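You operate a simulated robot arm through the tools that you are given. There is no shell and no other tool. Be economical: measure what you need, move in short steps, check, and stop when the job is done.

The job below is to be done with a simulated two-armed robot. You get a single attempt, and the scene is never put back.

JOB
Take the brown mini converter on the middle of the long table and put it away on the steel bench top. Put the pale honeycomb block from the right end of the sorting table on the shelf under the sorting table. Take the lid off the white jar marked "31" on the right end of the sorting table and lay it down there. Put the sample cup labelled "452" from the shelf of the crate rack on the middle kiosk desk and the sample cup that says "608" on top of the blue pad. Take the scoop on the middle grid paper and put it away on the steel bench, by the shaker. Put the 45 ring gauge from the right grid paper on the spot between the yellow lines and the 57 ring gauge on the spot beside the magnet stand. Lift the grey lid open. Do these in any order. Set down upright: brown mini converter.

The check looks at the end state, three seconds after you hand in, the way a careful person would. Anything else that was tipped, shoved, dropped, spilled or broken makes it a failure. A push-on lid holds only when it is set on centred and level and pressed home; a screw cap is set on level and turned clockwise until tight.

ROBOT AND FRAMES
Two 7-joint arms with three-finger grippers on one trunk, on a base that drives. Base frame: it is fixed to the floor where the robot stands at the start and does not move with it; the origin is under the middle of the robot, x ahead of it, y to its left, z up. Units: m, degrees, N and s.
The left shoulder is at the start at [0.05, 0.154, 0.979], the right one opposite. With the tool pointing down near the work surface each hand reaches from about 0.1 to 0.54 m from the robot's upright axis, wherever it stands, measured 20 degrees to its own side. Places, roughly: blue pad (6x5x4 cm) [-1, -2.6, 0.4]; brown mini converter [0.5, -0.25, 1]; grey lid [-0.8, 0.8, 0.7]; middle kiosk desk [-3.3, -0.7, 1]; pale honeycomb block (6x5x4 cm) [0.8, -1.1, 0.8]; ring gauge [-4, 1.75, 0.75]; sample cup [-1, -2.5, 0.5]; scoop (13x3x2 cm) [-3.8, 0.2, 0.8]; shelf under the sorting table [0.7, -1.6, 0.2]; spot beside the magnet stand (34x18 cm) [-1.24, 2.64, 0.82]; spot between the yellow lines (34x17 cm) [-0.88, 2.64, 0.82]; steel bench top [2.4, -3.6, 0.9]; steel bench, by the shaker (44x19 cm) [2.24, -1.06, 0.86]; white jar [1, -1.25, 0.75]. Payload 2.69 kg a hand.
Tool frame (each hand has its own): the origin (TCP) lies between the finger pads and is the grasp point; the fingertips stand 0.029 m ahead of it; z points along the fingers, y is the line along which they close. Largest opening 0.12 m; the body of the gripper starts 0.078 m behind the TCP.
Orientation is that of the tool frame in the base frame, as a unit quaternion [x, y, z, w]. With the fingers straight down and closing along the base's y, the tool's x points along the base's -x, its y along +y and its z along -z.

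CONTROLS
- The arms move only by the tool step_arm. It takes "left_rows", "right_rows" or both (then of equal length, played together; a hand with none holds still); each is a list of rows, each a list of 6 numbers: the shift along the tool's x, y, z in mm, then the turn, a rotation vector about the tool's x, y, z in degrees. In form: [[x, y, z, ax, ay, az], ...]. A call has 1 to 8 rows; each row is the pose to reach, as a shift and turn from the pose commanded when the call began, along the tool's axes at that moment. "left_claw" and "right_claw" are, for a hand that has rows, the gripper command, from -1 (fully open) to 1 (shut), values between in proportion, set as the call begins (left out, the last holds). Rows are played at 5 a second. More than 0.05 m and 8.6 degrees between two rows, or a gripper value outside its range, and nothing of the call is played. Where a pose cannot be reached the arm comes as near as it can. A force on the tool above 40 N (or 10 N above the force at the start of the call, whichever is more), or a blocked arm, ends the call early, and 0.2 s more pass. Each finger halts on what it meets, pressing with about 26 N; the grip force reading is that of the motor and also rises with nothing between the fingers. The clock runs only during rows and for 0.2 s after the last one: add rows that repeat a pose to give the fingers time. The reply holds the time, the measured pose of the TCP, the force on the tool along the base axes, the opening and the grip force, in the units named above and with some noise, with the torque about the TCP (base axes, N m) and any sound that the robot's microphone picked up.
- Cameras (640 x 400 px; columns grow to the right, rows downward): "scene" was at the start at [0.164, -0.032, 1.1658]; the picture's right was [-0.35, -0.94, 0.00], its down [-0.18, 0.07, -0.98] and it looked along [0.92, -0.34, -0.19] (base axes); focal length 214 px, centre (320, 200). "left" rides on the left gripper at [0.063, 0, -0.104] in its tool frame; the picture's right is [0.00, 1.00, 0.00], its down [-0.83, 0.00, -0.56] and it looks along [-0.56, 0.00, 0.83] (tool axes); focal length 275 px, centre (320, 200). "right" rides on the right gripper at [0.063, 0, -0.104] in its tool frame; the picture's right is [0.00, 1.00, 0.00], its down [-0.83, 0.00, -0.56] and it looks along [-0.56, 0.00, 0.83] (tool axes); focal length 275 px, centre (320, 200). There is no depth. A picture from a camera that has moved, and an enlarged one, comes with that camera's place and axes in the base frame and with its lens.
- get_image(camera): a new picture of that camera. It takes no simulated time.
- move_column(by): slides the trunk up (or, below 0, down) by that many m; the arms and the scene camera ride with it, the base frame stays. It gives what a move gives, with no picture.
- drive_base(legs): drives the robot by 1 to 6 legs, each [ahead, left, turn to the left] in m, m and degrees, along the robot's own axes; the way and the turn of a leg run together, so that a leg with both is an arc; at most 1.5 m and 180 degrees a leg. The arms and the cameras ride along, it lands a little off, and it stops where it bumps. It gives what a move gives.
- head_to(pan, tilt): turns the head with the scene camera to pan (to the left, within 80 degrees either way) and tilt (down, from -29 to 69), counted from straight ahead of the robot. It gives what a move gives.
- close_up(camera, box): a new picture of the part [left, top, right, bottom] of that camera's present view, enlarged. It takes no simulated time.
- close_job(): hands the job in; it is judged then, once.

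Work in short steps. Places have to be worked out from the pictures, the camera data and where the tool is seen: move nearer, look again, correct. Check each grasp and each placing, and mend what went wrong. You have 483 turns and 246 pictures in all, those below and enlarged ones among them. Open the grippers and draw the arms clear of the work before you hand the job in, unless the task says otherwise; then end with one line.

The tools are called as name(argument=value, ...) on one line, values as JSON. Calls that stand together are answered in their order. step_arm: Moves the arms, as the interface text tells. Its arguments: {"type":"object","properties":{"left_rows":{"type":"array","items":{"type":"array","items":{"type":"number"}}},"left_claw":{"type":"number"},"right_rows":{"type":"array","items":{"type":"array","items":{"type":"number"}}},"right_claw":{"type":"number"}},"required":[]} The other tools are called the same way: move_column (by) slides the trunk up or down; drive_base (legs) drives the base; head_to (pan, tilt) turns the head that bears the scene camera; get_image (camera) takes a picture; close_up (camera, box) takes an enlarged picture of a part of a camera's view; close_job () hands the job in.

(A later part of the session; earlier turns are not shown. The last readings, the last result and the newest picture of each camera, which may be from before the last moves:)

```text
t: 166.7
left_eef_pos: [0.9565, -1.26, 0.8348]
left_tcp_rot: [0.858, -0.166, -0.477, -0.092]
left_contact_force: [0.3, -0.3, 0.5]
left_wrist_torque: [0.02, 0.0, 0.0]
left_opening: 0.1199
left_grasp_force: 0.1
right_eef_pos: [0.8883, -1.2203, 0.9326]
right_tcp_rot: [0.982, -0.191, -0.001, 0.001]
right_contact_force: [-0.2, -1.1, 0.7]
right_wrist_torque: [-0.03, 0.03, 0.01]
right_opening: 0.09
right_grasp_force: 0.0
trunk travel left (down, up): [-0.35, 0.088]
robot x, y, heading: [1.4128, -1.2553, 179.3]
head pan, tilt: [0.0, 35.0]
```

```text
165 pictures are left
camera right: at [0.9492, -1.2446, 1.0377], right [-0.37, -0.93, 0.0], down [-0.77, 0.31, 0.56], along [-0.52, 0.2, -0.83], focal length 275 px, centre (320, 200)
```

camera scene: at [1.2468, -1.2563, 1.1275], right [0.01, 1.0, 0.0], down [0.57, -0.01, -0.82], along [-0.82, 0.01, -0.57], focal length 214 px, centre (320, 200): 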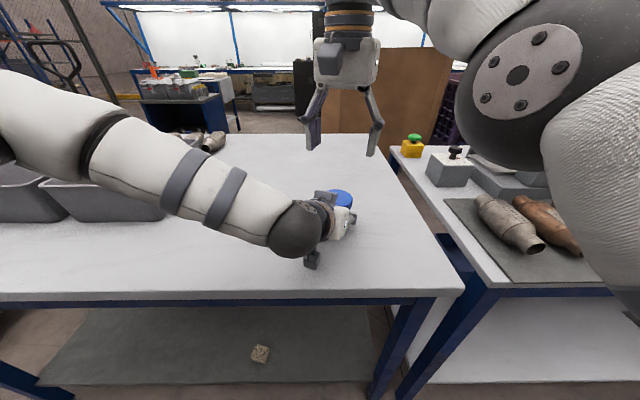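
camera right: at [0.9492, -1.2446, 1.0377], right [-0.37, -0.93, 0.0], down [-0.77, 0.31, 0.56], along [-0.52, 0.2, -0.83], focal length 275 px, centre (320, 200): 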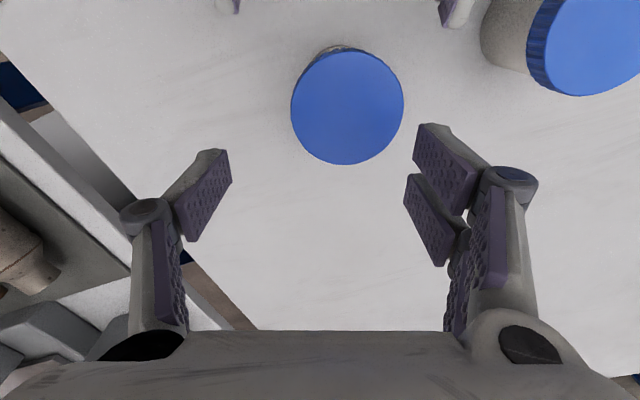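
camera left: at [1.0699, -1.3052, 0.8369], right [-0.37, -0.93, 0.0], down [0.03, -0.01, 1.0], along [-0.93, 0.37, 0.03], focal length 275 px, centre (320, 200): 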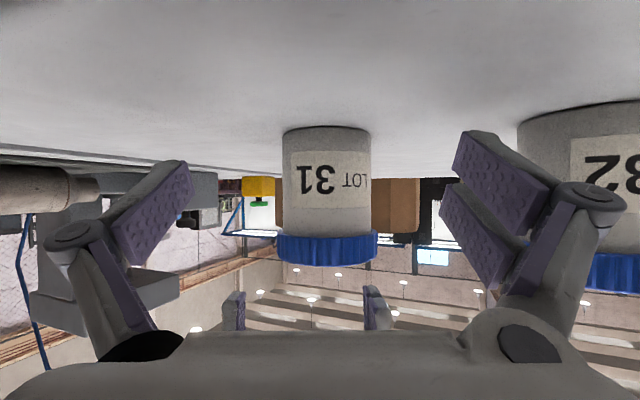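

Jar 31 is now at ≈[0.901,-1.243]. I regrip with just the finger ends (TCP 10 mm short of the jar axis) so knuckles stay outside the cap rim.

step_arm(left_rows=[[0, 5, 0, 0, 0, 0], [0, 5, 0, 0, 0, 0], [-10, 5, 18, 0, 0, 0], [-22.5, 5, 42.6, 0, 0, 0], [-22.5, 5, 42.6, 0, 0, 0]], left_claw=-0.5)

get_image(camera="left")

```text
t: 167.9
left_eef_pos: [0.9098, -1.2464, 0.8306]
left_tcp_rot: [0.858, -0.165, -0.478, -0.092]
left_contact_force: [-0.4, 0.0, 0.0]
left_wrist_torque: [0.0, -0.01, 0.0]
left_opening: 0.0899
left_grasp_force: 0.1
right_eef_pos: [0.8899, -1.2204, 0.9339]
right_tcp_rot: [0.982, -0.191, -0.001, 0.001]
right_contact_force: [-0.7, -0.4, -0.1]
right_wrist_torque: [-0.02, -0.01, 0.0]
right_opening: 0.0899
right_grasp_force: 0.0
trunk travel left (down, up): [-0.35, 0.088]
robot x, y, heading: [1.4143, -1.2594, 179.6]
head pan, tilt: [0.0, 35.0]
```

```text
164 pictures are left
camera left: at [1.0227, -1.2914, 0.8325], right [-0.37, -0.93, 0.0], down [0.03, -0.01, 1.0], along [-0.93, 0.37, 0.03], focal length 275 px, centre (320, 200)
```

left: 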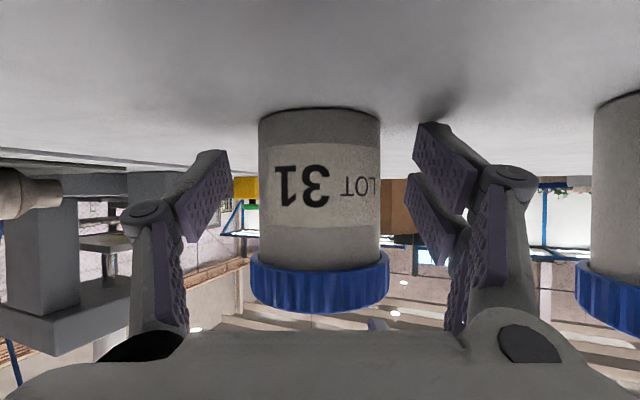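

Centred now. I raise 3 mm (fingers sweep down when closing) and close.

step_arm(left_rows=[[-2.5, 0, -1.6, 0, 0, 0], [-2.5, 0, -1.6, 0, 0, 0]])

step_arm(left_rows=[[0, 0, 0, 0, 0, 0], [0, 0, 0, 0, 0, 0], [0, 0, 0, 0, 0, 0]], left_claw=1)

get_image(camera="left")

get_image(camera="right")

```text
t: 168.5
left_eef_pos: [0.9098, -1.247, 0.8332]
left_tcp_rot: [0.858, -0.165, -0.478, -0.091]
left_contact_force: [-0.9, -0.1, 0.2]
left_wrist_torque: [0.01, 0.04, 0.03]
left_opening: 0.09
left_grasp_force: 0.1
right_eef_pos: [0.8896, -1.2201, 0.934]
right_tcp_rot: [0.982, -0.19, -0.001, 0.0]
right_contact_force: [0.0, -0.9, 0.2]
right_wrist_torque: [0.0, -0.03, 0.0]
right_opening: 0.0899
right_grasp_force: 0.0
trunk travel left (down, up): [-0.35, 0.088]
robot x, y, heading: [1.4142, -1.2593, 179.5]
head pan, tilt: [0.0, 35.0]
```

```text
t: 169.3
left_eef_pos: [0.9095, -1.2475, 0.8338]
left_tcp_rot: [0.858, -0.165, -0.478, -0.091]
left_contact_force: [0.6, 0.0, 1.5]
left_wrist_torque: [0.01, 0.01, 0.02]
left_opening: 0.056
left_grasp_force: 26.4
right_eef_pos: [0.8908, -1.2208, 0.9332]
right_tcp_rot: [0.982, -0.191, -0.002, 0.002]
right_contact_force: [0.2, 0.1, -0.1]
right_wrist_torque: [0.03, 0.0, 0.04]
right_opening: 0.0898
right_grasp_force: 0.0
trunk travel left (down, up): [-0.35, 0.088]
robot x, y, heading: [1.4178, -1.2587, 179.5]
head pan, tilt: [0.0, 35.0]
```

```text
163 pictures are left
camera left: at [1.023, -1.2922, 0.8356], right [-0.37, -0.93, 0.0], down [0.03, -0.01, 1.0], along [-0.93, 0.37, 0.03], focal length 275 px, centre (320, 200)
```

left: 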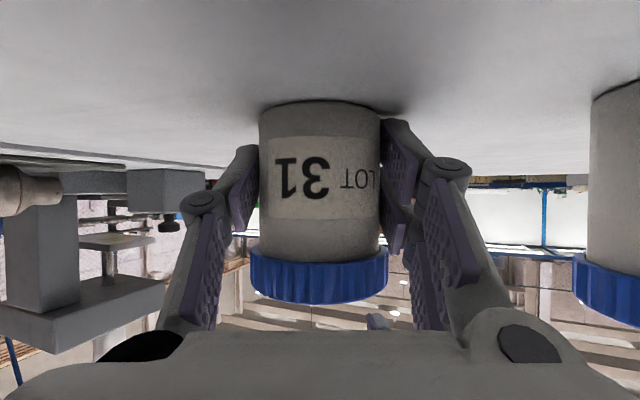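

```text
162 pictures are left
camera right: at [0.9493, -1.2447, 1.0377], right [-0.37, -0.93, 0.0], down [-0.77, 0.31, 0.56], along [-0.52, 0.2, -0.83], focal length 275 px, centre (320, 200)
```

right: 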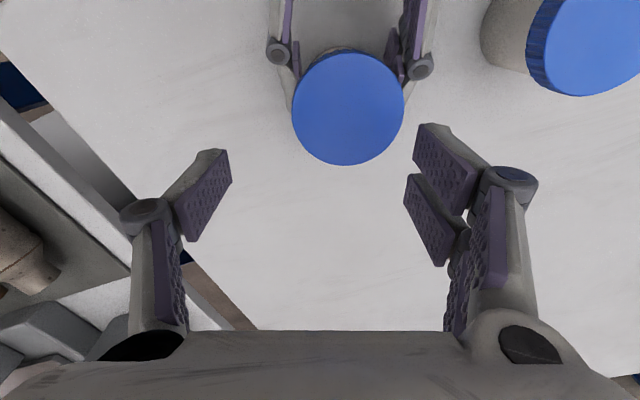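

Clean grip low on the body, 1.5 N. Now the right hand shifts over the cap centre and descends.

step_arm(right_rows=[[10, 9, 0, 0, 0, 0], [19, 17, 0, 0, 0, 0], [19, 17, 24, 0, 0, 0], [19, 17, 44, 0, 0, 0], [19, 17, 44, 0, 0, 0]])

get_image(camera="right")

```text
t: 170.5
left_eef_pos: [0.9089, -1.2455, 0.8332]
left_tcp_rot: [0.859, -0.165, -0.477, -0.091]
left_contact_force: [0.2, 0.1, 0.8]
left_wrist_torque: [0.05, -0.01, 0.03]
left_opening: 0.0561
left_grasp_force: 25.8
right_eef_pos: [0.9022, -1.2441, 0.8895]
right_tcp_rot: [0.982, -0.191, -0.002, 0.0]
right_contact_force: [0.3, -0.1, -0.3]
right_wrist_torque: [0.0, 0.02, 0.0]
right_opening: 0.0898
right_grasp_force: 0.1
trunk travel left (down, up): [-0.35, 0.088]
robot x, y, heading: [1.4133, -1.2593, 179.3]
head pan, tilt: [0.0, 35.0]
```

```text
161 pictures are left
camera right: at [0.9617, -1.2689, 0.9936], right [-0.37, -0.93, 0.0], down [-0.77, 0.31, 0.56], along [-0.52, 0.2, -0.83], focal length 275 px, centre (320, 200)
```

right: 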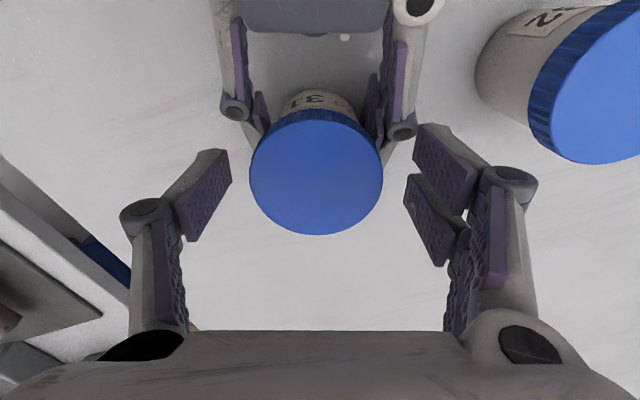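

step_arm(right_rows=[[-4, -1, 4, 0, 0, 0], [-4, -1, 4, 0, 0, 0]])

step_arm(right_rows=[[0, 0, 0, 0, 0, 0], [0, 0, 0, 0, 0, 0], [0, 0, 0, 0, 0, 0]], right_claw=1)

get_image(camera="right")

```text
t: 171.1
left_eef_pos: [0.909, -1.2476, 0.8341]
left_tcp_rot: [0.858, -0.165, -0.478, -0.091]
left_contact_force: [-0.5, 0.3, 1.1]
left_wrist_torque: [0.03, 0.01, 0.02]
left_opening: 0.0562
left_grasp_force: 26.3
right_eef_pos: [0.8996, -1.2419, 0.8862]
right_tcp_rot: [0.982, -0.191, -0.001, 0.001]
right_contact_force: [-0.2, 0.4, -0.5]
right_wrist_torque: [0.0, -0.01, 0.03]
right_opening: 0.09
right_grasp_force: 0.1
trunk travel left (down, up): [-0.35, 0.088]
robot x, y, heading: [1.4107, -1.2571, 179.4]
head pan, tilt: [0.0, 35.0]
```

```text
t: 171.9
left_eef_pos: [0.9114, -1.244, 0.8326]
left_tcp_rot: [0.858, -0.167, -0.476, -0.093]
left_contact_force: [8.3, 26.0, -4.2]
left_wrist_torque: [-0.69, 0.43, 0.41]
left_opening: 0.0558
left_grasp_force: 26.0
right_eef_pos: [0.8982, -1.2442, 0.8868]
right_tcp_rot: [0.982, -0.19, -0.002, 0.004]
right_contact_force: [-9.2, -27.3, 11.7]
right_wrist_torque: [-0.98, 0.21, -0.74]
right_opening: 0.0726
right_grasp_force: 26.6
trunk travel left (down, up): [-0.35, 0.088]
robot x, y, heading: [1.4131, -1.2585, 179.6]
head pan, tilt: [0.0, 35.0]
```

```text
160 pictures are left
camera right: at [0.9585, -1.2674, 0.991], right [-0.37, -0.93, 0.01], down [-0.77, 0.31, 0.56], along [-0.52, 0.2, -0.83], focal length 275 px, centre (320, 200)
```

right: 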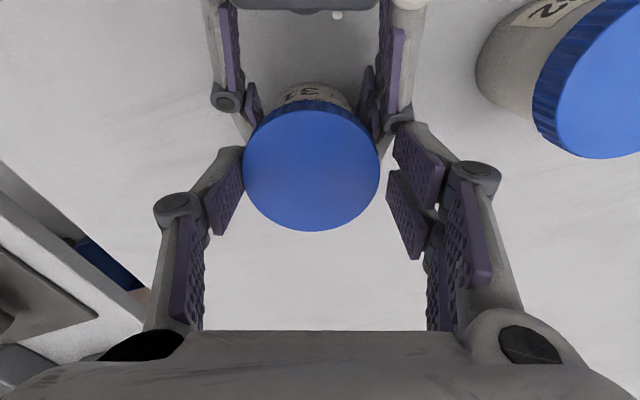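

The far finger again lands on the left knuckle. I open, rotate the right hand 30° clockwise (as start of an unscrew stroke), and re-close.

step_arm(right_rows=[[0, 0, 0, 0, 0, 0], [0, 0, 0, 0, 0, 0], [0, 0, 0, 0, 0, 7.5], [0, 0, 0, 0, 0, 15], [0, 0, 0, 0, 0, 22.5], [0, 0, 0, 0, 0, 30], [0, 0, 0, 0, 0, 30]], right_claw=-0.5)

get_image(camera="right")

```text
t: 173.5
left_eef_pos: [0.9102, -1.2457, 0.8331]
left_tcp_rot: [0.858, -0.166, -0.478, -0.092]
left_contact_force: [-0.7, -0.4, -0.3]
left_wrist_torque: [-0.02, 0.0, 0.0]
left_opening: 0.0561
left_grasp_force: 26.0
right_eef_pos: [0.8986, -1.2405, 0.8862]
right_tcp_rot: [0.898, -0.439, -0.001, 0.001]
right_contact_force: [0.2, 0.4, -0.4]
right_wrist_torque: [-0.01, 0.02, -0.04]
right_opening: 0.09
right_grasp_force: 0.0
trunk travel left (down, up): [-0.35, 0.088]
robot x, y, heading: [1.4085, -1.2595, 179.5]
head pan, tilt: [0.0, 35.0]
```

```text
159 pictures are left
camera right: at [0.938, -1.2916, 0.99], right [-0.79, -0.62, 0.0], down [-0.51, 0.65, 0.56], along [-0.35, 0.44, -0.83], focal length 275 px, centre (320, 200)
```

right: 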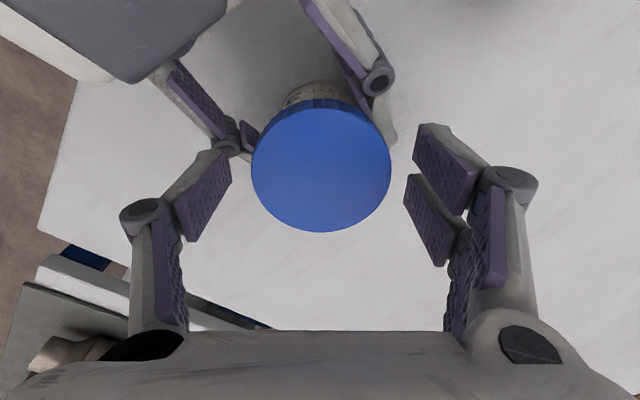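

Now the other finger is near the other knuckle; I take the middle angle (−14°) and raise 3 mm, then close.

step_arm(right_rows=[[0, 0, -3, 0, 0, -7], [0, 0, -3, 0, 0, -14], [0, 0, -3, 0, 0, -14]])

step_arm(right_rows=[[0, 0, 0, 0, 0, 0], [0, 0, 0, 0, 0, 0], [0, 0, 0, 0, 0, 0]], right_claw=1)

get_image(camera="right")

```text
t: 174.3
left_eef_pos: [0.9102, -1.2468, 0.8329]
left_tcp_rot: [0.859, -0.164, -0.477, -0.09]
left_contact_force: [-0.2, -0.1, 0.8]
left_wrist_torque: [-0.01, 0.0, 0.02]
left_opening: 0.0563
left_grasp_force: 26.5
right_eef_pos: [0.8989, -1.2409, 0.8888]
right_tcp_rot: [0.946, -0.325, 0.0, 0.0]
right_contact_force: [-0.3, 0.2, 0.4]
right_wrist_torque: [-0.02, -0.02, 0.02]
right_opening: 0.09
right_grasp_force: 0.0
trunk travel left (down, up): [-0.35, 0.088]
robot x, y, heading: [1.4149, -1.263, 179.4]
head pan, tilt: [0.0, 35.0]
```

```text
t: 175.1
left_eef_pos: [0.9108, -1.2473, 0.8324]
left_tcp_rot: [0.858, -0.166, -0.477, -0.092]
left_contact_force: [1.0, 3.2, -0.2]
left_wrist_torque: [-0.12, 0.11, -0.04]
left_opening: 0.0559
left_grasp_force: 26.3
right_eef_pos: [0.8981, -1.2406, 0.8885]
right_tcp_rot: [0.945, -0.326, -0.001, 0.002]
right_contact_force: [-1.2, -1.8, 3.2]
right_wrist_torque: [-0.1, 0.03, -0.04]
right_opening: 0.063
right_grasp_force: 26.0
trunk travel left (down, up): [-0.35, 0.088]
robot x, y, heading: [1.4096, -1.2569, 179.4]
head pan, tilt: [0.0, 35.0]
```

```text
158 pictures are left
camera right: at [0.9489, -1.2804, 0.9929], right [-0.61, -0.79, 0.0], down [-0.66, 0.51, 0.56], along [-0.44, 0.34, -0.83], focal length 275 px, centre (320, 200)
```

right: 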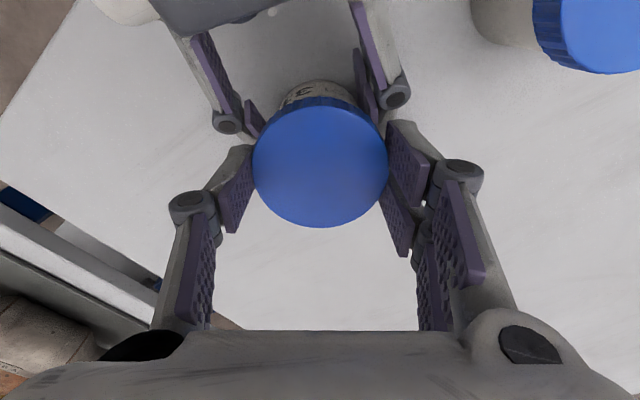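

Cap gripped cleanly on both sides. Pull test: lift 4 mm and read forces.

step_arm(right_rows=[[0, 0, -2, 0, 0, 0], [0, 0, -4, 0, 0, 0], [0, 0, -4, 0, 0, 0]])

```text
t: 175.9
left_eef_pos: [0.9096, -1.2453, 0.8354]
left_tcp_rot: [0.857, -0.167, -0.479, -0.093]
left_contact_force: [9.7, 4.7, 15.7]
left_wrist_torque: [0.07, 0.33, -0.07]
left_opening: 0.0558
left_grasp_force: 26.3
right_eef_pos: [0.8987, -1.2399, 0.8927]
right_tcp_rot: [0.946, -0.325, 0.0, 0.001]
right_contact_force: [-8.9, -4.4, -17.0]
right_wrist_torque: [-0.25, 0.34, -0.03]
right_opening: 0.063
right_grasp_force: 25.9
trunk travel left (down, up): [-0.35, 0.088]
robot x, y, heading: [1.4132, -1.2589, 179.3]
head pan, tilt: [0.0, 35.0]
```

17 N and still holding — likely a screw thread. I go back down and twist 16° counter-clockwise, watching the torque.

step_arm(right_rows=[[0, 0, 4, 0, 0, 0], [0, 0, 4, 0, 0, -6], [0, 0, 4, 0, 0, -12], [0, 0, 4, 0, 0, -18], [0, 0, 4, 0, 0, -18]])

get_image(camera="right")

get_image(camera="left")

```text
t: 177.1
left_eef_pos: [0.9105, -1.2466, 0.8338]
left_tcp_rot: [0.858, -0.165, -0.477, -0.091]
left_contact_force: [-8.1, 10.8, -3.7]
left_wrist_torque: [0.05, -0.01, -0.21]
left_opening: 0.056
left_grasp_force: 26.2
right_eef_pos: [0.899, -1.2411, 0.8891]
right_tcp_rot: [0.985, -0.173, -0.001, 0.002]
right_contact_force: [7.5, -10.7, 7.7]
right_wrist_torque: [-0.57, -0.29, 0.09]
right_opening: 0.0629
right_grasp_force: 26.4
trunk travel left (down, up): [-0.35, 0.088]
robot x, y, heading: [1.4132, -1.2555, 179.4]
head pan, tilt: [0.0, 35.0]
```

```text
157 pictures are left
camera right: at [0.9582, -1.2629, 0.9935], right [-0.34, -0.94, 0.0], down [-0.78, 0.28, 0.56], along [-0.53, 0.18, -0.83], focal length 275 px, centre (320, 200)
```

right: 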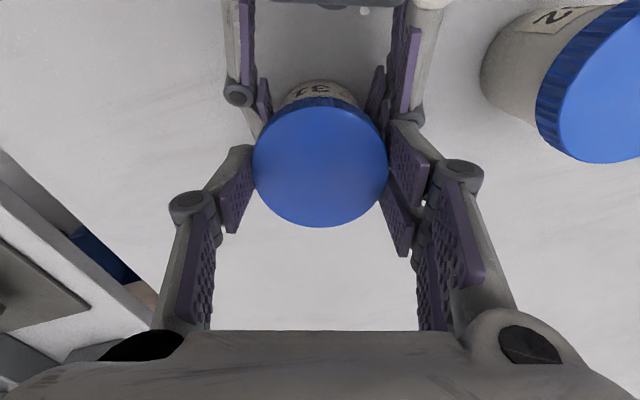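

```text
156 pictures are left
camera left: at [1.0232, -1.2922, 0.8353], right [-0.37, -0.93, 0.0], down [0.03, -0.01, 1.0], along [-0.93, 0.37, 0.03], focal length 275 px, centre (320, 200)
```

left: 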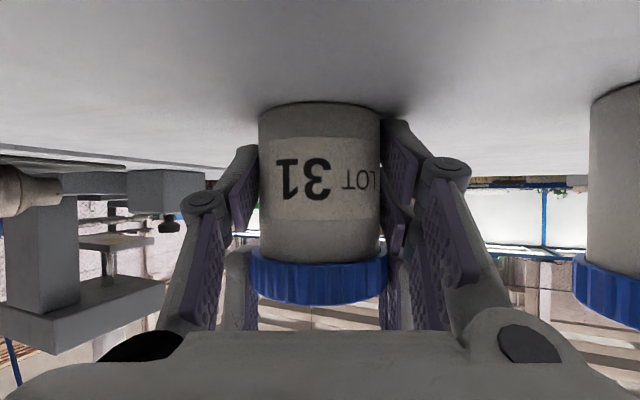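

The cap turned 18° while the jar label stayed put: it unscrews. I do ratchet strokes: open, rotate back 28°.

step_arm(right_rows=[[0, 0, 0, 0, 0, 0], [0, 0, 0, 0, 0, 0], [0, 0, 0, 0, 0, 8], [0, 0, 0, 0, 0, 16], [0, 0, 0, 0, 0, 24], [0, 0, 0, 0, 0, 28], [0, 0, 0, 0, 0, 28]], right_claw=-0.4)

step_arm(right_rows=[[0, 0, 0, 0, 0, 0], [0, 0, 0, 0, 0, 0], [0, 0, 0, 0, 0, 0], [0, 0, 0, 0, 0, -8], [0, 0, 0, 0, 0, -16], [0, 0, 0, 0, 0, -24], [0, 0, 0, 0, 0, -30], [0, 0, 0, 0, 0, -30]], right_claw=1)

get_image(camera="right")

get_image(camera="left")

```text
t: 178.7
left_eef_pos: [0.9107, -1.2462, 0.833]
left_tcp_rot: [0.859, -0.165, -0.477, -0.091]
left_contact_force: [0.3, 0.2, -0.7]
left_wrist_torque: [-0.03, -0.02, 0.03]
left_opening: 0.0561
left_grasp_force: 26.6
right_eef_pos: [0.8972, -1.2409, 0.8891]
right_tcp_rot: [0.913, -0.408, 0.0, 0.001]
right_contact_force: [0.1, 0.0, 0.6]
right_wrist_torque: [0.04, 0.01, 0.0]
right_opening: 0.084
right_grasp_force: 0.0
trunk travel left (down, up): [-0.35, 0.088]
robot x, y, heading: [1.4105, -1.258, 179.4]
head pan, tilt: [0.0, 35.0]
```

```text
t: 180.5
left_eef_pos: [0.9095, -1.2461, 0.8338]
left_tcp_rot: [0.858, -0.166, -0.477, -0.092]
left_contact_force: [5.1, 0.0, -4.8]
left_wrist_torque: [0.32, 0.17, -0.01]
left_opening: 0.0557
left_grasp_force: 26.5
right_eef_pos: [0.8979, -1.2399, 0.889]
right_tcp_rot: [0.988, -0.156, -0.002, 0.002]
right_contact_force: [-4.9, 1.1, 7.9]
right_wrist_torque: [-0.27, 0.04, 0.0]
right_opening: 0.0631
right_grasp_force: 26.0
trunk travel left (down, up): [-0.35, 0.088]
robot x, y, heading: [1.4137, -1.2573, 179.2]
head pan, tilt: [0.0, 35.0]
```

```text
155 pictures are left
camera right: at [0.9585, -1.2605, 0.9934], right [-0.3, -0.95, 0.0], down [-0.79, 0.25, 0.56], along [-0.53, 0.17, -0.83], focal length 275 px, centre (320, 200)
```

right: 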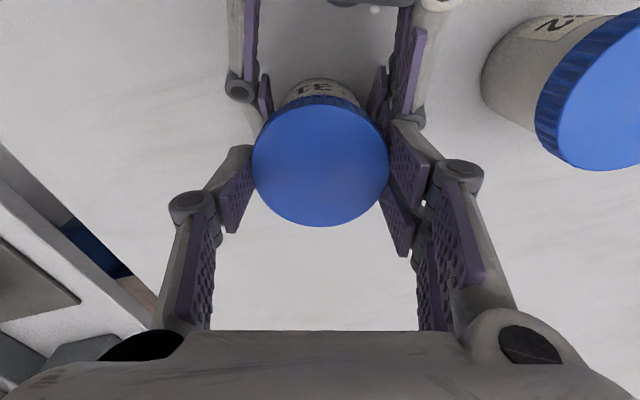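

```text
154 pictures are left
camera left: at [1.0233, -1.2921, 0.8353], right [-0.37, -0.93, 0.0], down [0.03, -0.01, 1.0], along [-0.93, 0.37, 0.03], focal length 275 px, centre (320, 200)
```

left: 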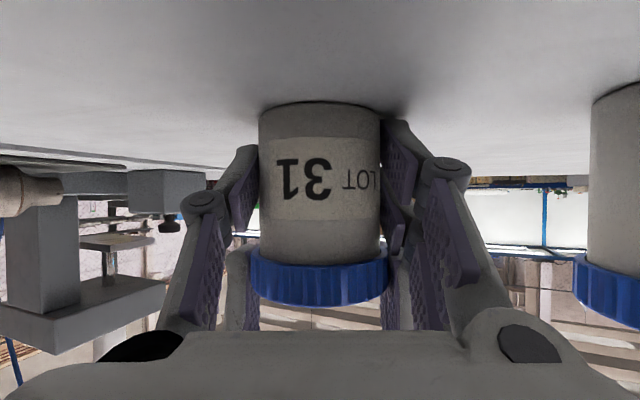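

Works (48° total). More strokes.

step_arm(right_rows=[[0, 0, 0, 0, 0, 0], [0, 0, 0, 0, 0, 0], [0, 0, 0, 0, 0, 8], [0, 0, 0, 0, 0, 16], [0, 0, 0, 0, 0, 24], [0, 0, 0, 0, 0, 30], [0, 0, 0, 0, 0, 30]], right_claw=-0.4)

step_arm(right_rows=[[0, 0, 0, 0, 0, 0], [0, 0, 0, 0, 0, 0], [0, 0, 0, 0, 0, 0], [0, 0, -0.3, 0, 0, -8], [0, 0, -0.6, 0, 0, -16], [0, 0, -0.6, 0, 0, -24], [0, 0, -0.6, 0, 0, -31], [0, 0, -0.6, 0, 0, -31]], right_claw=1)

step_arm(right_rows=[[0, 0, 0, 0, 0, 0], [0, 0, 0, 0, 0, 0], [0, 0, 0, 0, 0, 8], [0, 0, 0, 0, 0, 16], [0, 0, 0, 0, 0, 24], [0, 0, 0, 0, 0, 31], [0, 0, 0, 0, 0, 31]], right_claw=-0.4)

step_arm(right_rows=[[0, 0, 0, 0, 0, 0], [0, 0, 0, 0, 0, 0], [0, 0, 0, 0, 0, 0], [0, 0, -0.3, 0, 0, -8], [0, 0, -0.6, 0, 0, -16], [0, 0, -0.6, 0, 0, -24], [0, 0, -0.6, 0, 0, -31], [0, 0, -0.6, 0, 0, -31]], right_claw=1)

get_image(camera="left")

```text
t: 182.1
left_eef_pos: [0.9112, -1.2463, 0.8331]
left_tcp_rot: [0.858, -0.165, -0.478, -0.091]
left_contact_force: [-0.5, 0.2, -0.7]
left_wrist_torque: [-0.03, -0.03, 0.0]
left_opening: 0.0558
left_grasp_force: 26.0
right_eef_pos: [0.8991, -1.2408, 0.889]
right_tcp_rot: [0.913, -0.407, -0.001, 0.002]
right_contact_force: [-0.7, 1.2, -0.3]
right_wrist_torque: [0.02, 0.01, -0.03]
right_opening: 0.0841
right_grasp_force: 0.0
trunk travel left (down, up): [-0.35, 0.088]
robot x, y, heading: [1.4078, -1.2601, 179.4]
head pan, tilt: [0.0, 35.0]
```

```text
t: 183.9
left_eef_pos: [0.9101, -1.2467, 0.8332]
left_tcp_rot: [0.858, -0.166, -0.477, -0.092]
left_contact_force: [4.9, 3.8, -4.7]
left_wrist_torque: [0.16, 0.24, -0.01]
left_opening: 0.056
left_grasp_force: 25.9
right_eef_pos: [0.8982, -1.2408, 0.8894]
right_tcp_rot: [0.989, -0.148, -0.001, 0.001]
right_contact_force: [-6.1, -4.7, 4.2]
right_wrist_torque: [-0.49, 0.1, -0.08]
right_opening: 0.0628
right_grasp_force: 25.9
trunk travel left (down, up): [-0.35, 0.088]
robot x, y, heading: [1.4124, -1.2564, 179.3]
head pan, tilt: [0.0, 35.0]
```

```text
t: 185.5
left_eef_pos: [0.9094, -1.2456, 0.8332]
left_tcp_rot: [0.858, -0.164, -0.478, -0.091]
left_contact_force: [0.0, -0.1, 0.5]
left_wrist_torque: [-0.02, -0.02, 0.0]
left_opening: 0.0558
left_grasp_force: 26.1
right_eef_pos: [0.8969, -1.2396, 0.8897]
right_tcp_rot: [0.913, -0.407, -0.001, 0.002]
right_contact_force: [0.7, 0.3, 0.0]
right_wrist_torque: [0.0, 0.0, -0.04]
right_opening: 0.0842
right_grasp_force: 0.1
trunk travel left (down, up): [-0.35, 0.088]
robot x, y, heading: [1.4165, -1.259, 179.4]
head pan, tilt: [0.0, 35.0]
```

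```text
t: 187.3
left_eef_pos: [0.91, -1.2449, 0.8328]
left_tcp_rot: [0.858, -0.165, -0.477, -0.092]
left_contact_force: [6.3, 3.5, -3.5]
left_wrist_torque: [-0.12, 0.18, -0.11]
left_opening: 0.0558
left_grasp_force: 25.3
right_eef_pos: [0.8981, -1.2419, 0.8901]
right_tcp_rot: [0.989, -0.146, -0.001, 0.002]
right_contact_force: [-5.2, -4.1, 2.8]
right_wrist_torque: [-0.14, 0.15, 0.01]
right_opening: 0.0628
right_grasp_force: 25.9
trunk travel left (down, up): [-0.35, 0.088]
robot x, y, heading: [1.4103, -1.2562, 179.3]
head pan, tilt: [0.0, 35.0]
```

```text
153 pictures are left
camera left: at [1.0233, -1.292, 0.8353], right [-0.37, -0.93, 0.0], down [0.03, -0.01, 1.0], along [-0.93, 0.37, 0.03], focal length 275 px, centre (320, 200)
```

left: 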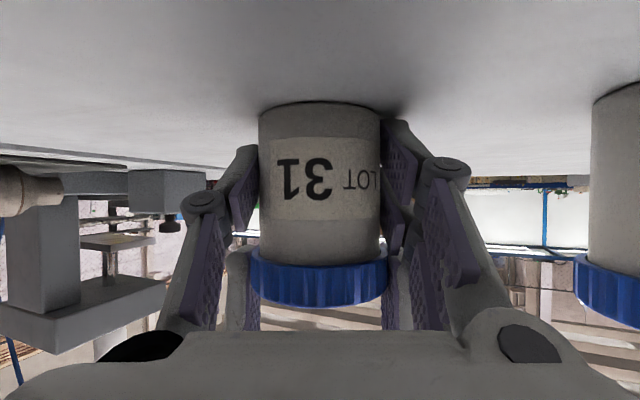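

About 110° done, and the cap has risen a little. Continue.

step_arm(right_rows=[[0, 0, 0, 0, 0, 0], [0, 0, 0, 0, 0, 0], [0, 0, 0, 0, 0, 8], [0, 0, 0, 0, 0, 16], [0, 0, 0, 0, 0, 24], [0, 0, 0, 0, 0, 31], [0, 0, 0, 0, 0, 31]], right_claw=-0.4)

step_arm(right_rows=[[0, 0, 0, 0, 0, 0], [0, 0, 0, 0, 0, 0], [0, 0, 0, 0, 0, 0], [0, 0, -0.3, 0, 0, -8], [0, 0, -0.6, 0, 0, -16], [0, 0, -0.6, 0, 0, -24], [0, 0, -0.6, 0, 0, -32], [0, 0, -0.6, 0, 0, -32]], right_claw=1)

step_arm(right_rows=[[0, 0, 0, 0, 0, 0], [0, 0, 0, 0, 0, 0], [0, 0, 0, 0, 0, 8], [0, 0, 0, 0, 0, 16], [0, 0, 0, 0, 0, 24], [0, 0, 0, 0, 0, 32], [0, 0, 0, 0, 0, 32]], right_claw=-0.4)

step_arm(right_rows=[[0, 0, 0, 0, 0, 0], [0, 0, 0, 0, 0, 0], [0, 0, 0, 0, 0, 0], [0, 0, -0.3, 0, 0, -8], [0, 0, -0.6, 0, 0, -16], [0, 0, -0.6, 0, 0, -24], [0, 0, -0.6, 0, 0, -32], [0, 0, -0.6, 0, 0, -32]], right_claw=1)

step_arm(right_rows=[[0, 0, -2, 0, 0, 0], [0, 0, -4, 0, 0, 0], [0, 0, -4, 0, 0, 0]])

get_image(camera="left")

```text
t: 188.9
left_eef_pos: [0.91, -1.2456, 0.8334]
left_tcp_rot: [0.858, -0.165, -0.478, -0.091]
left_contact_force: [0.5, -0.3, 0.6]
left_wrist_torque: [0.02, -0.01, 0.01]
left_opening: 0.0558
left_grasp_force: 25.9
right_eef_pos: [0.8979, -1.2413, 0.8895]
right_tcp_rot: [0.913, -0.407, -0.001, 0.002]
right_contact_force: [0.3, -0.6, -0.5]
right_wrist_torque: [0.02, 0.0, 0.01]
right_opening: 0.0838
right_grasp_force: 0.0
trunk travel left (down, up): [-0.35, 0.088]
robot x, y, heading: [1.4136, -1.2605, 179.4]
head pan, tilt: [0.0, 35.0]
```

```text
t: 190.7
left_eef_pos: [0.91, -1.2468, 0.833]
left_tcp_rot: [0.859, -0.165, -0.477, -0.091]
left_contact_force: [7.0, -1.1, -1.6]
left_wrist_torque: [-0.02, 0.2, -0.01]
left_opening: 0.0556
left_grasp_force: 26.0
right_eef_pos: [0.898, -1.2411, 0.8895]
right_tcp_rot: [0.99, -0.138, -0.002, 0.001]
right_contact_force: [-4.9, 0.2, 2.5]
right_wrist_torque: [0.1, 0.09, 0.0]
right_opening: 0.0629
right_grasp_force: 26.2
trunk travel left (down, up): [-0.35, 0.088]
robot x, y, heading: [1.4136, -1.2635, 179.5]
head pan, tilt: [0.0, 35.0]
```

```text
t: 192.3
left_eef_pos: [0.9084, -1.2456, 0.8332]
left_tcp_rot: [0.858, -0.165, -0.478, -0.091]
left_contact_force: [-0.2, 0.2, -0.2]
left_wrist_torque: [-0.03, 0.01, -0.03]
left_opening: 0.0556
left_grasp_force: 26.6
right_eef_pos: [0.8974, -1.2412, 0.89]
right_tcp_rot: [0.913, -0.407, -0.001, 0.002]
right_contact_force: [-0.6, 1.7, 0.1]
right_wrist_torque: [-0.02, 0.0, 0.01]
right_opening: 0.0839
right_grasp_force: 0.0
trunk travel left (down, up): [-0.35, 0.088]
robot x, y, heading: [1.4126, -1.2579, 179.3]
head pan, tilt: [0.0, 35.0]
```

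```text
t: 194.1
left_eef_pos: [0.9111, -1.2473, 0.8336]
left_tcp_rot: [0.858, -0.165, -0.477, -0.091]
left_contact_force: [-0.3, 3.3, 0.3]
left_wrist_torque: [-0.26, 0.08, -0.03]
left_opening: 0.0559
left_grasp_force: 26.4
right_eef_pos: [0.8978, -1.2407, 0.8916]
right_tcp_rot: [0.99, -0.138, -0.001, 0.001]
right_contact_force: [-0.7, -2.8, -0.2]
right_wrist_torque: [0.14, -0.06, -0.02]
right_opening: 0.0631
right_grasp_force: 26.3
trunk travel left (down, up): [-0.35, 0.088]
robot x, y, heading: [1.412, -1.2626, 179.4]
head pan, tilt: [0.0, 35.0]
```

```text
t: 194.9
left_eef_pos: [0.9098, -1.2451, 0.8344]
left_tcp_rot: [0.857, -0.165, -0.479, -0.092]
left_contact_force: [7.3, 1.3, 19.6]
left_wrist_torque: [0.0, 0.18, -0.04]
left_opening: 0.0558
left_grasp_force: 25.7
right_eef_pos: [0.8978, -1.2404, 0.8944]
right_tcp_rot: [0.99, -0.139, -0.001, 0.002]
right_contact_force: [-9.0, -2.1, -20.1]
right_wrist_torque: [0.01, 0.5, -0.01]
right_opening: 0.0627
right_grasp_force: 25.3
trunk travel left (down, up): [-0.35, 0.088]
robot x, y, heading: [1.4099, -1.2548, 179.3]
head pan, tilt: [0.0, 35.0]
```

```text
152 pictures are left
camera left: at [1.0226, -1.2917, 0.8366], right [-0.37, -0.93, 0.0], down [0.04, -0.01, 1.0], along [-0.93, 0.37, 0.04], focal length 275 px, centre (320, 200)
```

left: 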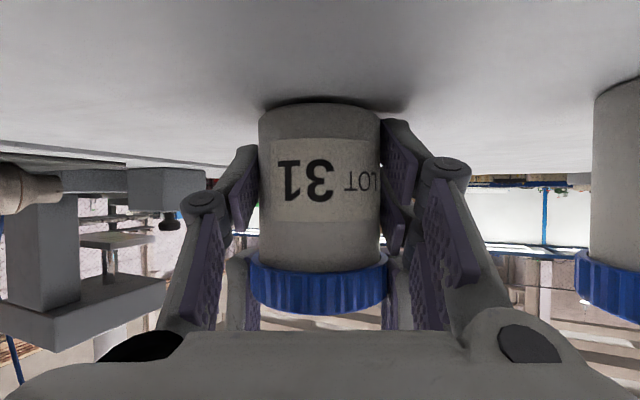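

Still threaded (20 N), but the cap has visibly risen. I release tension and do more strokes.

step_arm(right_rows=[[0, 0, 2, 0, 0, 0], [0, 0, 2, 0, 0, 0], [0, 0, 2, 0, 0, 8], [0, 0, 2, 0, 0, 16], [0, 0, 2, 0, 0, 24], [0, 0, 2, 0, 0, 32], [0, 0, 2, 0, 0, 32]], right_claw=-0.4)

step_arm(right_rows=[[0, 0, 0, 0, 0, 0], [0, 0, 0, 0, 0, 0], [0, 0, 0, 0, 0, 0], [0, 0, -0.3, 0, 0, -8], [0, 0, -0.6, 0, 0, -16], [0, 0, -0.6, 0, 0, -24], [0, 0, -0.6, 0, 0, -32], [0, 0, -0.6, 0, 0, -32]], right_claw=1)

step_arm(right_rows=[[0, 0, 0, 0, 0, 0], [0, 0, 0, 0, 0, 0], [0, 0, 0, 0, 0, 8], [0, 0, 0, 0, 0, 16], [0, 0, 0, 0, 0, 24], [0, 0, 0, 0, 0, 32], [0, 0, 0, 0, 0, 32]], right_claw=-0.4)

step_arm(right_rows=[[0, 0, 0, 0, 0, 0], [0, 0, 0, 0, 0, 0], [0, 0, 0, 0, 0, 0], [0, 0, -0.3, 0, 0, -8], [0, 0, -0.6, 0, 0, -16], [0, 0, -0.6, 0, 0, -24], [0, 0, -0.6, 0, 0, -32], [0, 0, -0.6, 0, 0, -32]], right_claw=1)

step_arm(right_rows=[[0, 0, 0, 0, 0, 0], [0, 0, 0, 0, 0, 0], [0, 0, 0, 0, 0, 8], [0, 0, 0, 0, 0, 16], [0, 0, 0, 0, 0, 24], [0, 0, 0, 0, 0, 32], [0, 0, 0, 0, 0, 32]], right_claw=-0.4)

step_arm(right_rows=[[0, 0, 0, 0, 0, 0], [0, 0, 0, 0, 0, 0], [0, 0, 0, 0, 0, 0], [0, 0, -0.3, 0, 0, -8], [0, 0, -0.6, 0, 0, -16], [0, 0, -0.6, 0, 0, -24], [0, 0, -0.6, 0, 0, -32], [0, 0, -0.6, 0, 0, -32]], right_claw=1)

step_arm(right_rows=[[0, 0, -2, 0, 0, 0], [0, 0, -3, 0, 0, 0], [0, 0, -3, 0, 0, 0]])

get_image(camera="left")

```text
t: 196.5
left_eef_pos: [0.9103, -1.2463, 0.831]
left_tcp_rot: [0.858, -0.165, -0.477, -0.091]
left_contact_force: [0.0, -0.9, 0.5]
left_wrist_torque: [-0.02, 0.0, -0.03]
left_opening: 0.0556
left_grasp_force: 25.8
right_eef_pos: [0.898, -1.2406, 0.8932]
right_tcp_rot: [0.913, -0.407, 0.0, 0.001]
right_contact_force: [-0.1, 0.3, 0.1]
right_wrist_torque: [-0.02, 0.0, 0.02]
right_opening: 0.0839
right_grasp_force: 0.0
trunk travel left (down, up): [-0.35, 0.088]
robot x, y, heading: [1.4134, -1.2605, 179.4]
head pan, tilt: [0.0, 35.0]
```

```text
t: 198.3
left_eef_pos: [0.9105, -1.2458, 0.8331]
left_tcp_rot: [0.858, -0.165, -0.477, -0.092]
left_contact_force: [0.8, 1.7, -2.5]
left_wrist_torque: [-0.17, 0.07, -0.08]
left_opening: 0.0556
left_grasp_force: 26.2
right_eef_pos: [0.8977, -1.2407, 0.8941]
right_tcp_rot: [0.99, -0.139, -0.001, 0.001]
right_contact_force: [-0.3, -2.0, 1.8]
right_wrist_torque: [0.05, -0.06, -0.01]
right_opening: 0.0632
right_grasp_force: 26.3
trunk travel left (down, up): [-0.35, 0.088]
robot x, y, heading: [1.4132, -1.2581, 179.3]
head pan, tilt: [0.0, 35.0]
```

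```text
t: 199.9
left_eef_pos: [0.9096, -1.2461, 0.8332]
left_tcp_rot: [0.858, -0.165, -0.478, -0.092]
left_contact_force: [-0.7, -0.1, -0.5]
left_wrist_torque: [0.02, 0.04, 0.03]
left_opening: 0.0555
left_grasp_force: 26.0
right_eef_pos: [0.8989, -1.2422, 0.8946]
right_tcp_rot: [0.913, -0.408, -0.001, 0.001]
right_contact_force: [0.9, 1.0, -0.4]
right_wrist_torque: [0.03, 0.02, 0.01]
right_opening: 0.0841
right_grasp_force: 0.1
trunk travel left (down, up): [-0.35, 0.088]
robot x, y, heading: [1.415, -1.257, 179.4]
head pan, tilt: [0.0, 35.0]
```

```text
t: 201.7
left_eef_pos: [0.9097, -1.2448, 0.8339]
left_tcp_rot: [0.859, -0.165, -0.476, -0.092]
left_contact_force: [8.1, 6.1, -0.2]
left_wrist_torque: [-0.26, 0.25, -0.12]
left_opening: 0.0556
left_grasp_force: 26.5
right_eef_pos: [0.898, -1.2404, 0.8959]
right_tcp_rot: [0.99, -0.138, -0.001, 0.002]
right_contact_force: [-7.8, -7.2, 0.7]
right_wrist_torque: [-0.13, 0.19, -0.03]
right_opening: 0.0627
right_grasp_force: 25.8
trunk travel left (down, up): [-0.35, 0.088]
robot x, y, heading: [1.4103, -1.2622, 179.5]
head pan, tilt: [0.0, 35.0]
```

```text
t: 203.3
left_eef_pos: [0.9105, -1.2461, 0.8343]
left_tcp_rot: [0.858, -0.165, -0.478, -0.091]
left_contact_force: [-0.9, 0.0, -0.8]
left_wrist_torque: [-0.02, 0.01, -0.01]
left_opening: 0.0553
left_grasp_force: 26.0
right_eef_pos: [0.8987, -1.2411, 0.8943]
right_tcp_rot: [0.913, -0.407, -0.001, 0.001]
right_contact_force: [-0.6, -0.4, -0.4]
right_wrist_torque: [-0.01, 0.02, 0.0]
right_opening: 0.0839
right_grasp_force: 0.0
trunk travel left (down, up): [-0.35, 0.088]
robot x, y, heading: [1.4133, -1.2574, 179.5]
head pan, tilt: [0.0, 35.0]
```

```text
t: 205.1
left_eef_pos: [0.9093, -1.2468, 0.8339]
left_tcp_rot: [0.858, -0.165, -0.478, -0.092]
left_contact_force: [-0.1, -0.1, -0.8]
left_wrist_torque: [-0.02, -0.03, 0.04]
left_opening: 0.0555
left_grasp_force: 26.1
right_eef_pos: [0.8978, -1.2413, 0.8956]
right_tcp_rot: [0.99, -0.139, -0.001, 0.0]
right_contact_force: [0.1, 0.2, -0.2]
right_wrist_torque: [-0.03, -0.02, -0.02]
right_opening: 0.0628
right_grasp_force: 26.0
trunk travel left (down, up): [-0.35, 0.088]
robot x, y, heading: [1.4114, -1.2558, 179.4]
head pan, tilt: [0.0, 35.0]
```

```text
t: 205.9
left_eef_pos: [0.9096, -1.246, 0.8327]
left_tcp_rot: [0.858, -0.164, -0.478, -0.091]
left_contact_force: [0.2, 1.6, -1.1]
left_wrist_torque: [0.02, -0.02, 0.02]
left_opening: 0.0559
left_grasp_force: 26.0
right_eef_pos: [0.8985, -1.2416, 0.8986]
right_tcp_rot: [0.99, -0.14, 0.0, 0.001]
right_contact_force: [-0.9, 0.3, 0.0]
right_wrist_torque: [0.02, 0.04, 0.0]
right_opening: 0.063
right_grasp_force: 26.1
trunk travel left (down, up): [-0.35, 0.088]
robot x, y, heading: [1.4145, -1.2612, 179.5]
head pan, tilt: [0.0, 35.0]
```

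```text
151 pictures are left
camera left: at [1.023, -1.2921, 0.8355], right [-0.37, -0.93, 0.0], down [0.03, -0.01, 1.0], along [-0.93, 0.37, 0.03], focal length 275 px, centre (320, 200)
```

left: 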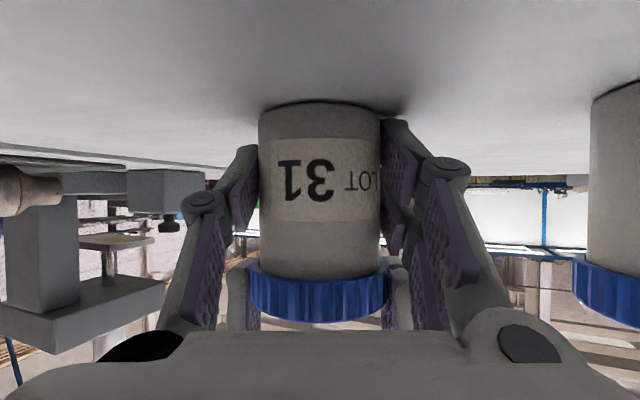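

Forces dropped to zero: the cap is free. I lift it straight up.

step_arm(right_rows=[[0, 0, -15, 0, 0, 0], [0, 0, -45, 0, 0, 0], [0, 0, -85, 0, 0, 0], [0, 0, -85, 0, 0, 0]])

get_image(camera="left")

get_image(camera="right")

```text
t: 206.9
left_eef_pos: [0.9101, -1.2462, 0.8331]
left_tcp_rot: [0.858, -0.165, -0.478, -0.091]
left_contact_force: [-0.6, -0.5, -0.1]
left_wrist_torque: [-0.01, -0.01, 0.01]
left_opening: 0.0557
left_grasp_force: 25.9
right_eef_pos: [0.8978, -1.2404, 0.9816]
right_tcp_rot: [0.99, -0.139, -0.001, 0.002]
right_contact_force: [-0.1, -0.8, -0.6]
right_wrist_torque: [0.02, 0.02, 0.01]
right_opening: 0.0625
right_grasp_force: 26.4
trunk travel left (down, up): [-0.35, 0.088]
robot x, y, heading: [1.4138, -1.2554, 179.3]
head pan, tilt: [0.0, 35.0]
```

```text
150 pictures are left
camera left: at [1.023, -1.2921, 0.8355], right [-0.37, -0.93, 0.0], down [0.03, -0.01, 1.0], along [-0.93, 0.37, 0.03], focal length 275 px, centre (320, 200)
```

left: 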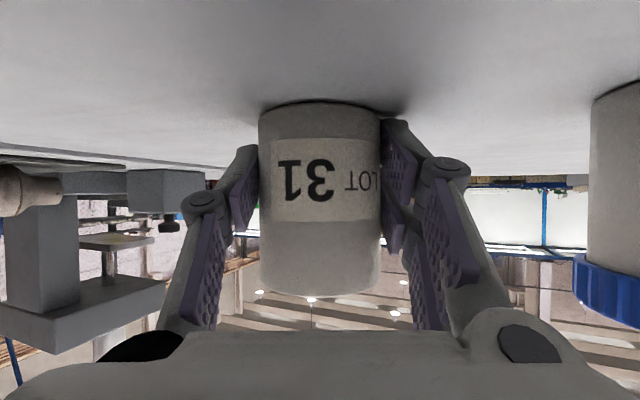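

```text
149 pictures are left
camera right: at [0.9592, -1.2586, 1.0861], right [-0.27, -0.96, 0.0], down [-0.8, 0.23, 0.56], along [-0.54, 0.15, -0.83], focal length 275 px, centre (320, 200)
```

right: 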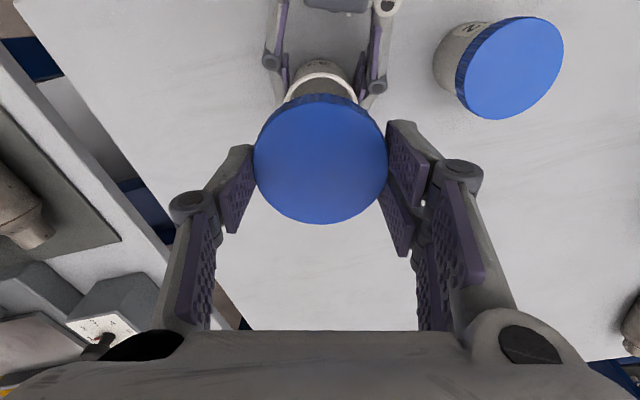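

Cap is off and held. I carry it 13 cm to the right over clear table.

step_arm(right_rows=[[-8, -31, 0, 0, 0, 0], [-17, -63, 0, 0, 0, 0], [-25, -94, 0, 0, 0, 0], [-33, -126, 0, 0, 0, 0], [-33, -126, 40, 0, 0, 0], [-33, -126, 80, 0, 0, 0], [-33, -126, 125, 0, 0, 0], [-33, -126, 125, 0, 0, 0]])

get_image(camera="right")

get_image(camera="scene")

```text
t: 208.7
left_eef_pos: [0.9105, -1.2452, 0.8336]
left_tcp_rot: [0.858, -0.165, -0.478, -0.092]
left_contact_force: [-0.9, 0.1, -1.2]
left_wrist_torque: [0.01, -0.03, -0.02]
left_opening: 0.0557
left_grasp_force: 26.4
right_eef_pos: [0.8992, -1.1106, 0.8562]
right_tcp_rot: [0.99, -0.14, -0.001, 0.0]
right_contact_force: [0.1, -0.4, 0.7]
right_wrist_torque: [-0.02, -0.02, -0.06]
right_opening: 0.0629
right_grasp_force: 25.6
trunk travel left (down, up): [-0.35, 0.088]
robot x, y, heading: [1.4128, -1.2577, 179.2]
head pan, tilt: [0.0, 35.0]
```

```text
148 pictures are left
camera right: at [0.96, -1.1281, 0.9612], right [-0.27, -0.96, 0.0], down [-0.8, 0.23, 0.56], along [-0.54, 0.15, -0.83], focal length 275 px, centre (320, 200)
```

right: 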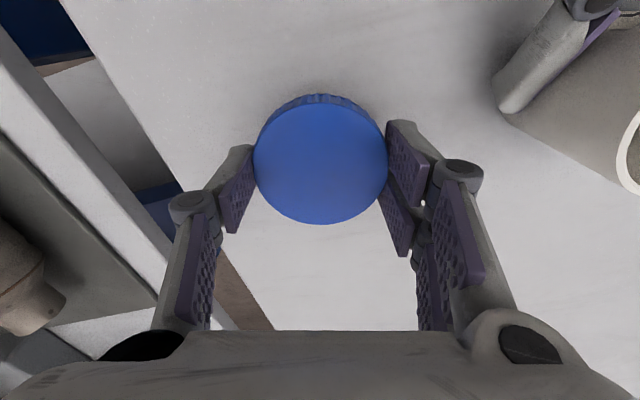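

```text
147 pictures are left
camera scene: at [1.247, -1.2563, 1.1275], right [0.01, 1.0, 0.0], down [0.57, -0.01, -0.82], along [-0.82, 0.01, -0.57], focal length 214 px, centre (320, 200)
```

scene: 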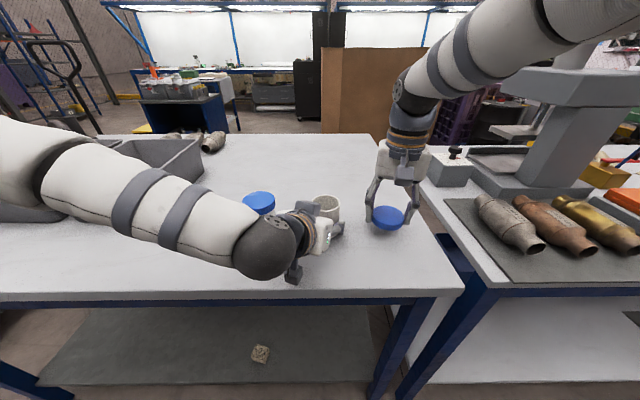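

Clear below. I lower until contact in small rows.

step_arm(right_rows=[[0, 0, 8, 0, 0, 0], [0, 0, 14, 0, 0, 0], [0, 0, 18, 0, 0, 0], [0, 0, 21, 0, 0, 0], [0, 0, 21, 0, 0, 0]])

```text
t: 209.9
left_eef_pos: [0.9095, -1.2468, 0.8341]
left_tcp_rot: [0.858, -0.164, -0.478, -0.091]
left_contact_force: [-0.4, -1.1, -0.9]
left_wrist_torque: [0.01, -0.02, 0.01]
left_opening: 0.0552
left_grasp_force: 26.2
right_eef_pos: [0.9003, -1.1114, 0.8364]
right_tcp_rot: [0.99, -0.139, -0.001, 0.001]
right_contact_force: [-0.6, 0.6, -0.1]
right_wrist_torque: [-0.01, 0.02, 0.02]
right_opening: 0.0631
right_grasp_force: 26.0
trunk travel left (down, up): [-0.35, 0.088]
robot x, y, heading: [1.4104, -1.2583, 179.5]
head pan, tilt: [0.0, 35.0]
```

step_arm(right_rows=[[0, 0, 2, 0, 0, 0], [0, 0, 4, 0, 0, 0], [0, 0, 4, 0, 0, 0]])

```text
t: 210.7
left_eef_pos: [0.9095, -1.2463, 0.8335]
left_tcp_rot: [0.858, -0.165, -0.477, -0.091]
left_contact_force: [-0.4, 1.1, -1.0]
left_wrist_torque: [-0.01, -0.01, -0.01]
left_opening: 0.0555
left_grasp_force: 26.5
right_eef_pos: [0.9007, -1.11, 0.832]
right_tcp_rot: [0.99, -0.139, 0.0, 0.001]
right_contact_force: [-0.9, -0.5, 0.5]
right_wrist_torque: [0.01, 0.01, -0.04]
right_opening: 0.0628
right_grasp_force: 25.9
trunk travel left (down, up): [-0.35, 0.088]
robot x, y, heading: [1.4074, -1.2607, 179.4]
head pan, tilt: [0.0, 35.0]
```

step_arm(right_rows=[[0, 0, 2, 0, 0, 0], [0, 0, 3.5, 0, 0, 0], [0, 0, 3.5, 0, 0, 0]])

get_image(camera="right")

```text
t: 211.5
left_eef_pos: [0.9101, -1.2467, 0.8342]
left_tcp_rot: [0.858, -0.165, -0.477, -0.091]
left_contact_force: [-0.7, 0.0, -0.3]
left_wrist_torque: [0.0, 0.02, -0.01]
left_opening: 0.0555
left_grasp_force: 26.5
right_eef_pos: [0.9011, -1.1111, 0.829]
right_tcp_rot: [0.99, -0.139, -0.001, 0.001]
right_contact_force: [0.3, -0.2, -0.3]
right_wrist_torque: [0.03, 0.04, -0.01]
right_opening: 0.0628
right_grasp_force: 25.5
trunk travel left (down, up): [-0.35, 0.088]
robot x, y, heading: [1.4092, -1.259, 179.7]
head pan, tilt: [0.0, 35.0]
```

```text
146 pictures are left
camera right: at [0.9623, -1.1285, 0.9328], right [-0.27, -0.96, 0.0], down [-0.8, 0.23, 0.56], along [-0.54, 0.15, -0.83], focal length 275 px, centre (320, 200)
```

right: 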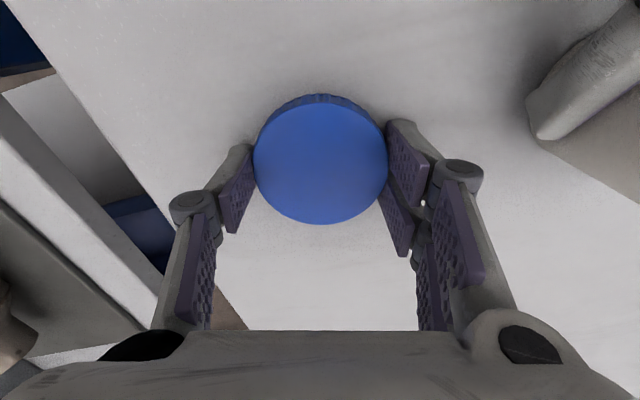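

step_arm(right_rows=[[0, 0, 1, 0, 0, 0], [0, 0, 2, 0, 0, 0], [0, 0, 3, 0, 0, 0], [0, 0, 3, 0, 0, 0]])

```text
t: 212.5
left_eef_pos: [0.9112, -1.2466, 0.8346]
left_tcp_rot: [0.858, -0.165, -0.477, -0.091]
left_contact_force: [0.2, 0.2, -0.1]
left_wrist_torque: [0.01, -0.03, 0.0]
left_opening: 0.0557
left_grasp_force: 26.3
right_eef_pos: [0.9008, -1.1107, 0.8282]
right_tcp_rot: [0.99, -0.139, -0.004, 0.001]
right_contact_force: [-0.5, -0.7, 21.7]
right_wrist_torque: [0.09, -0.45, -0.03]
right_opening: 0.0631
right_grasp_force: 25.9
trunk travel left (down, up): [-0.35, 0.088]
robot x, y, heading: [1.4147, -1.2597, 179.1]
head pan, tilt: [0.0, 35.0]
```

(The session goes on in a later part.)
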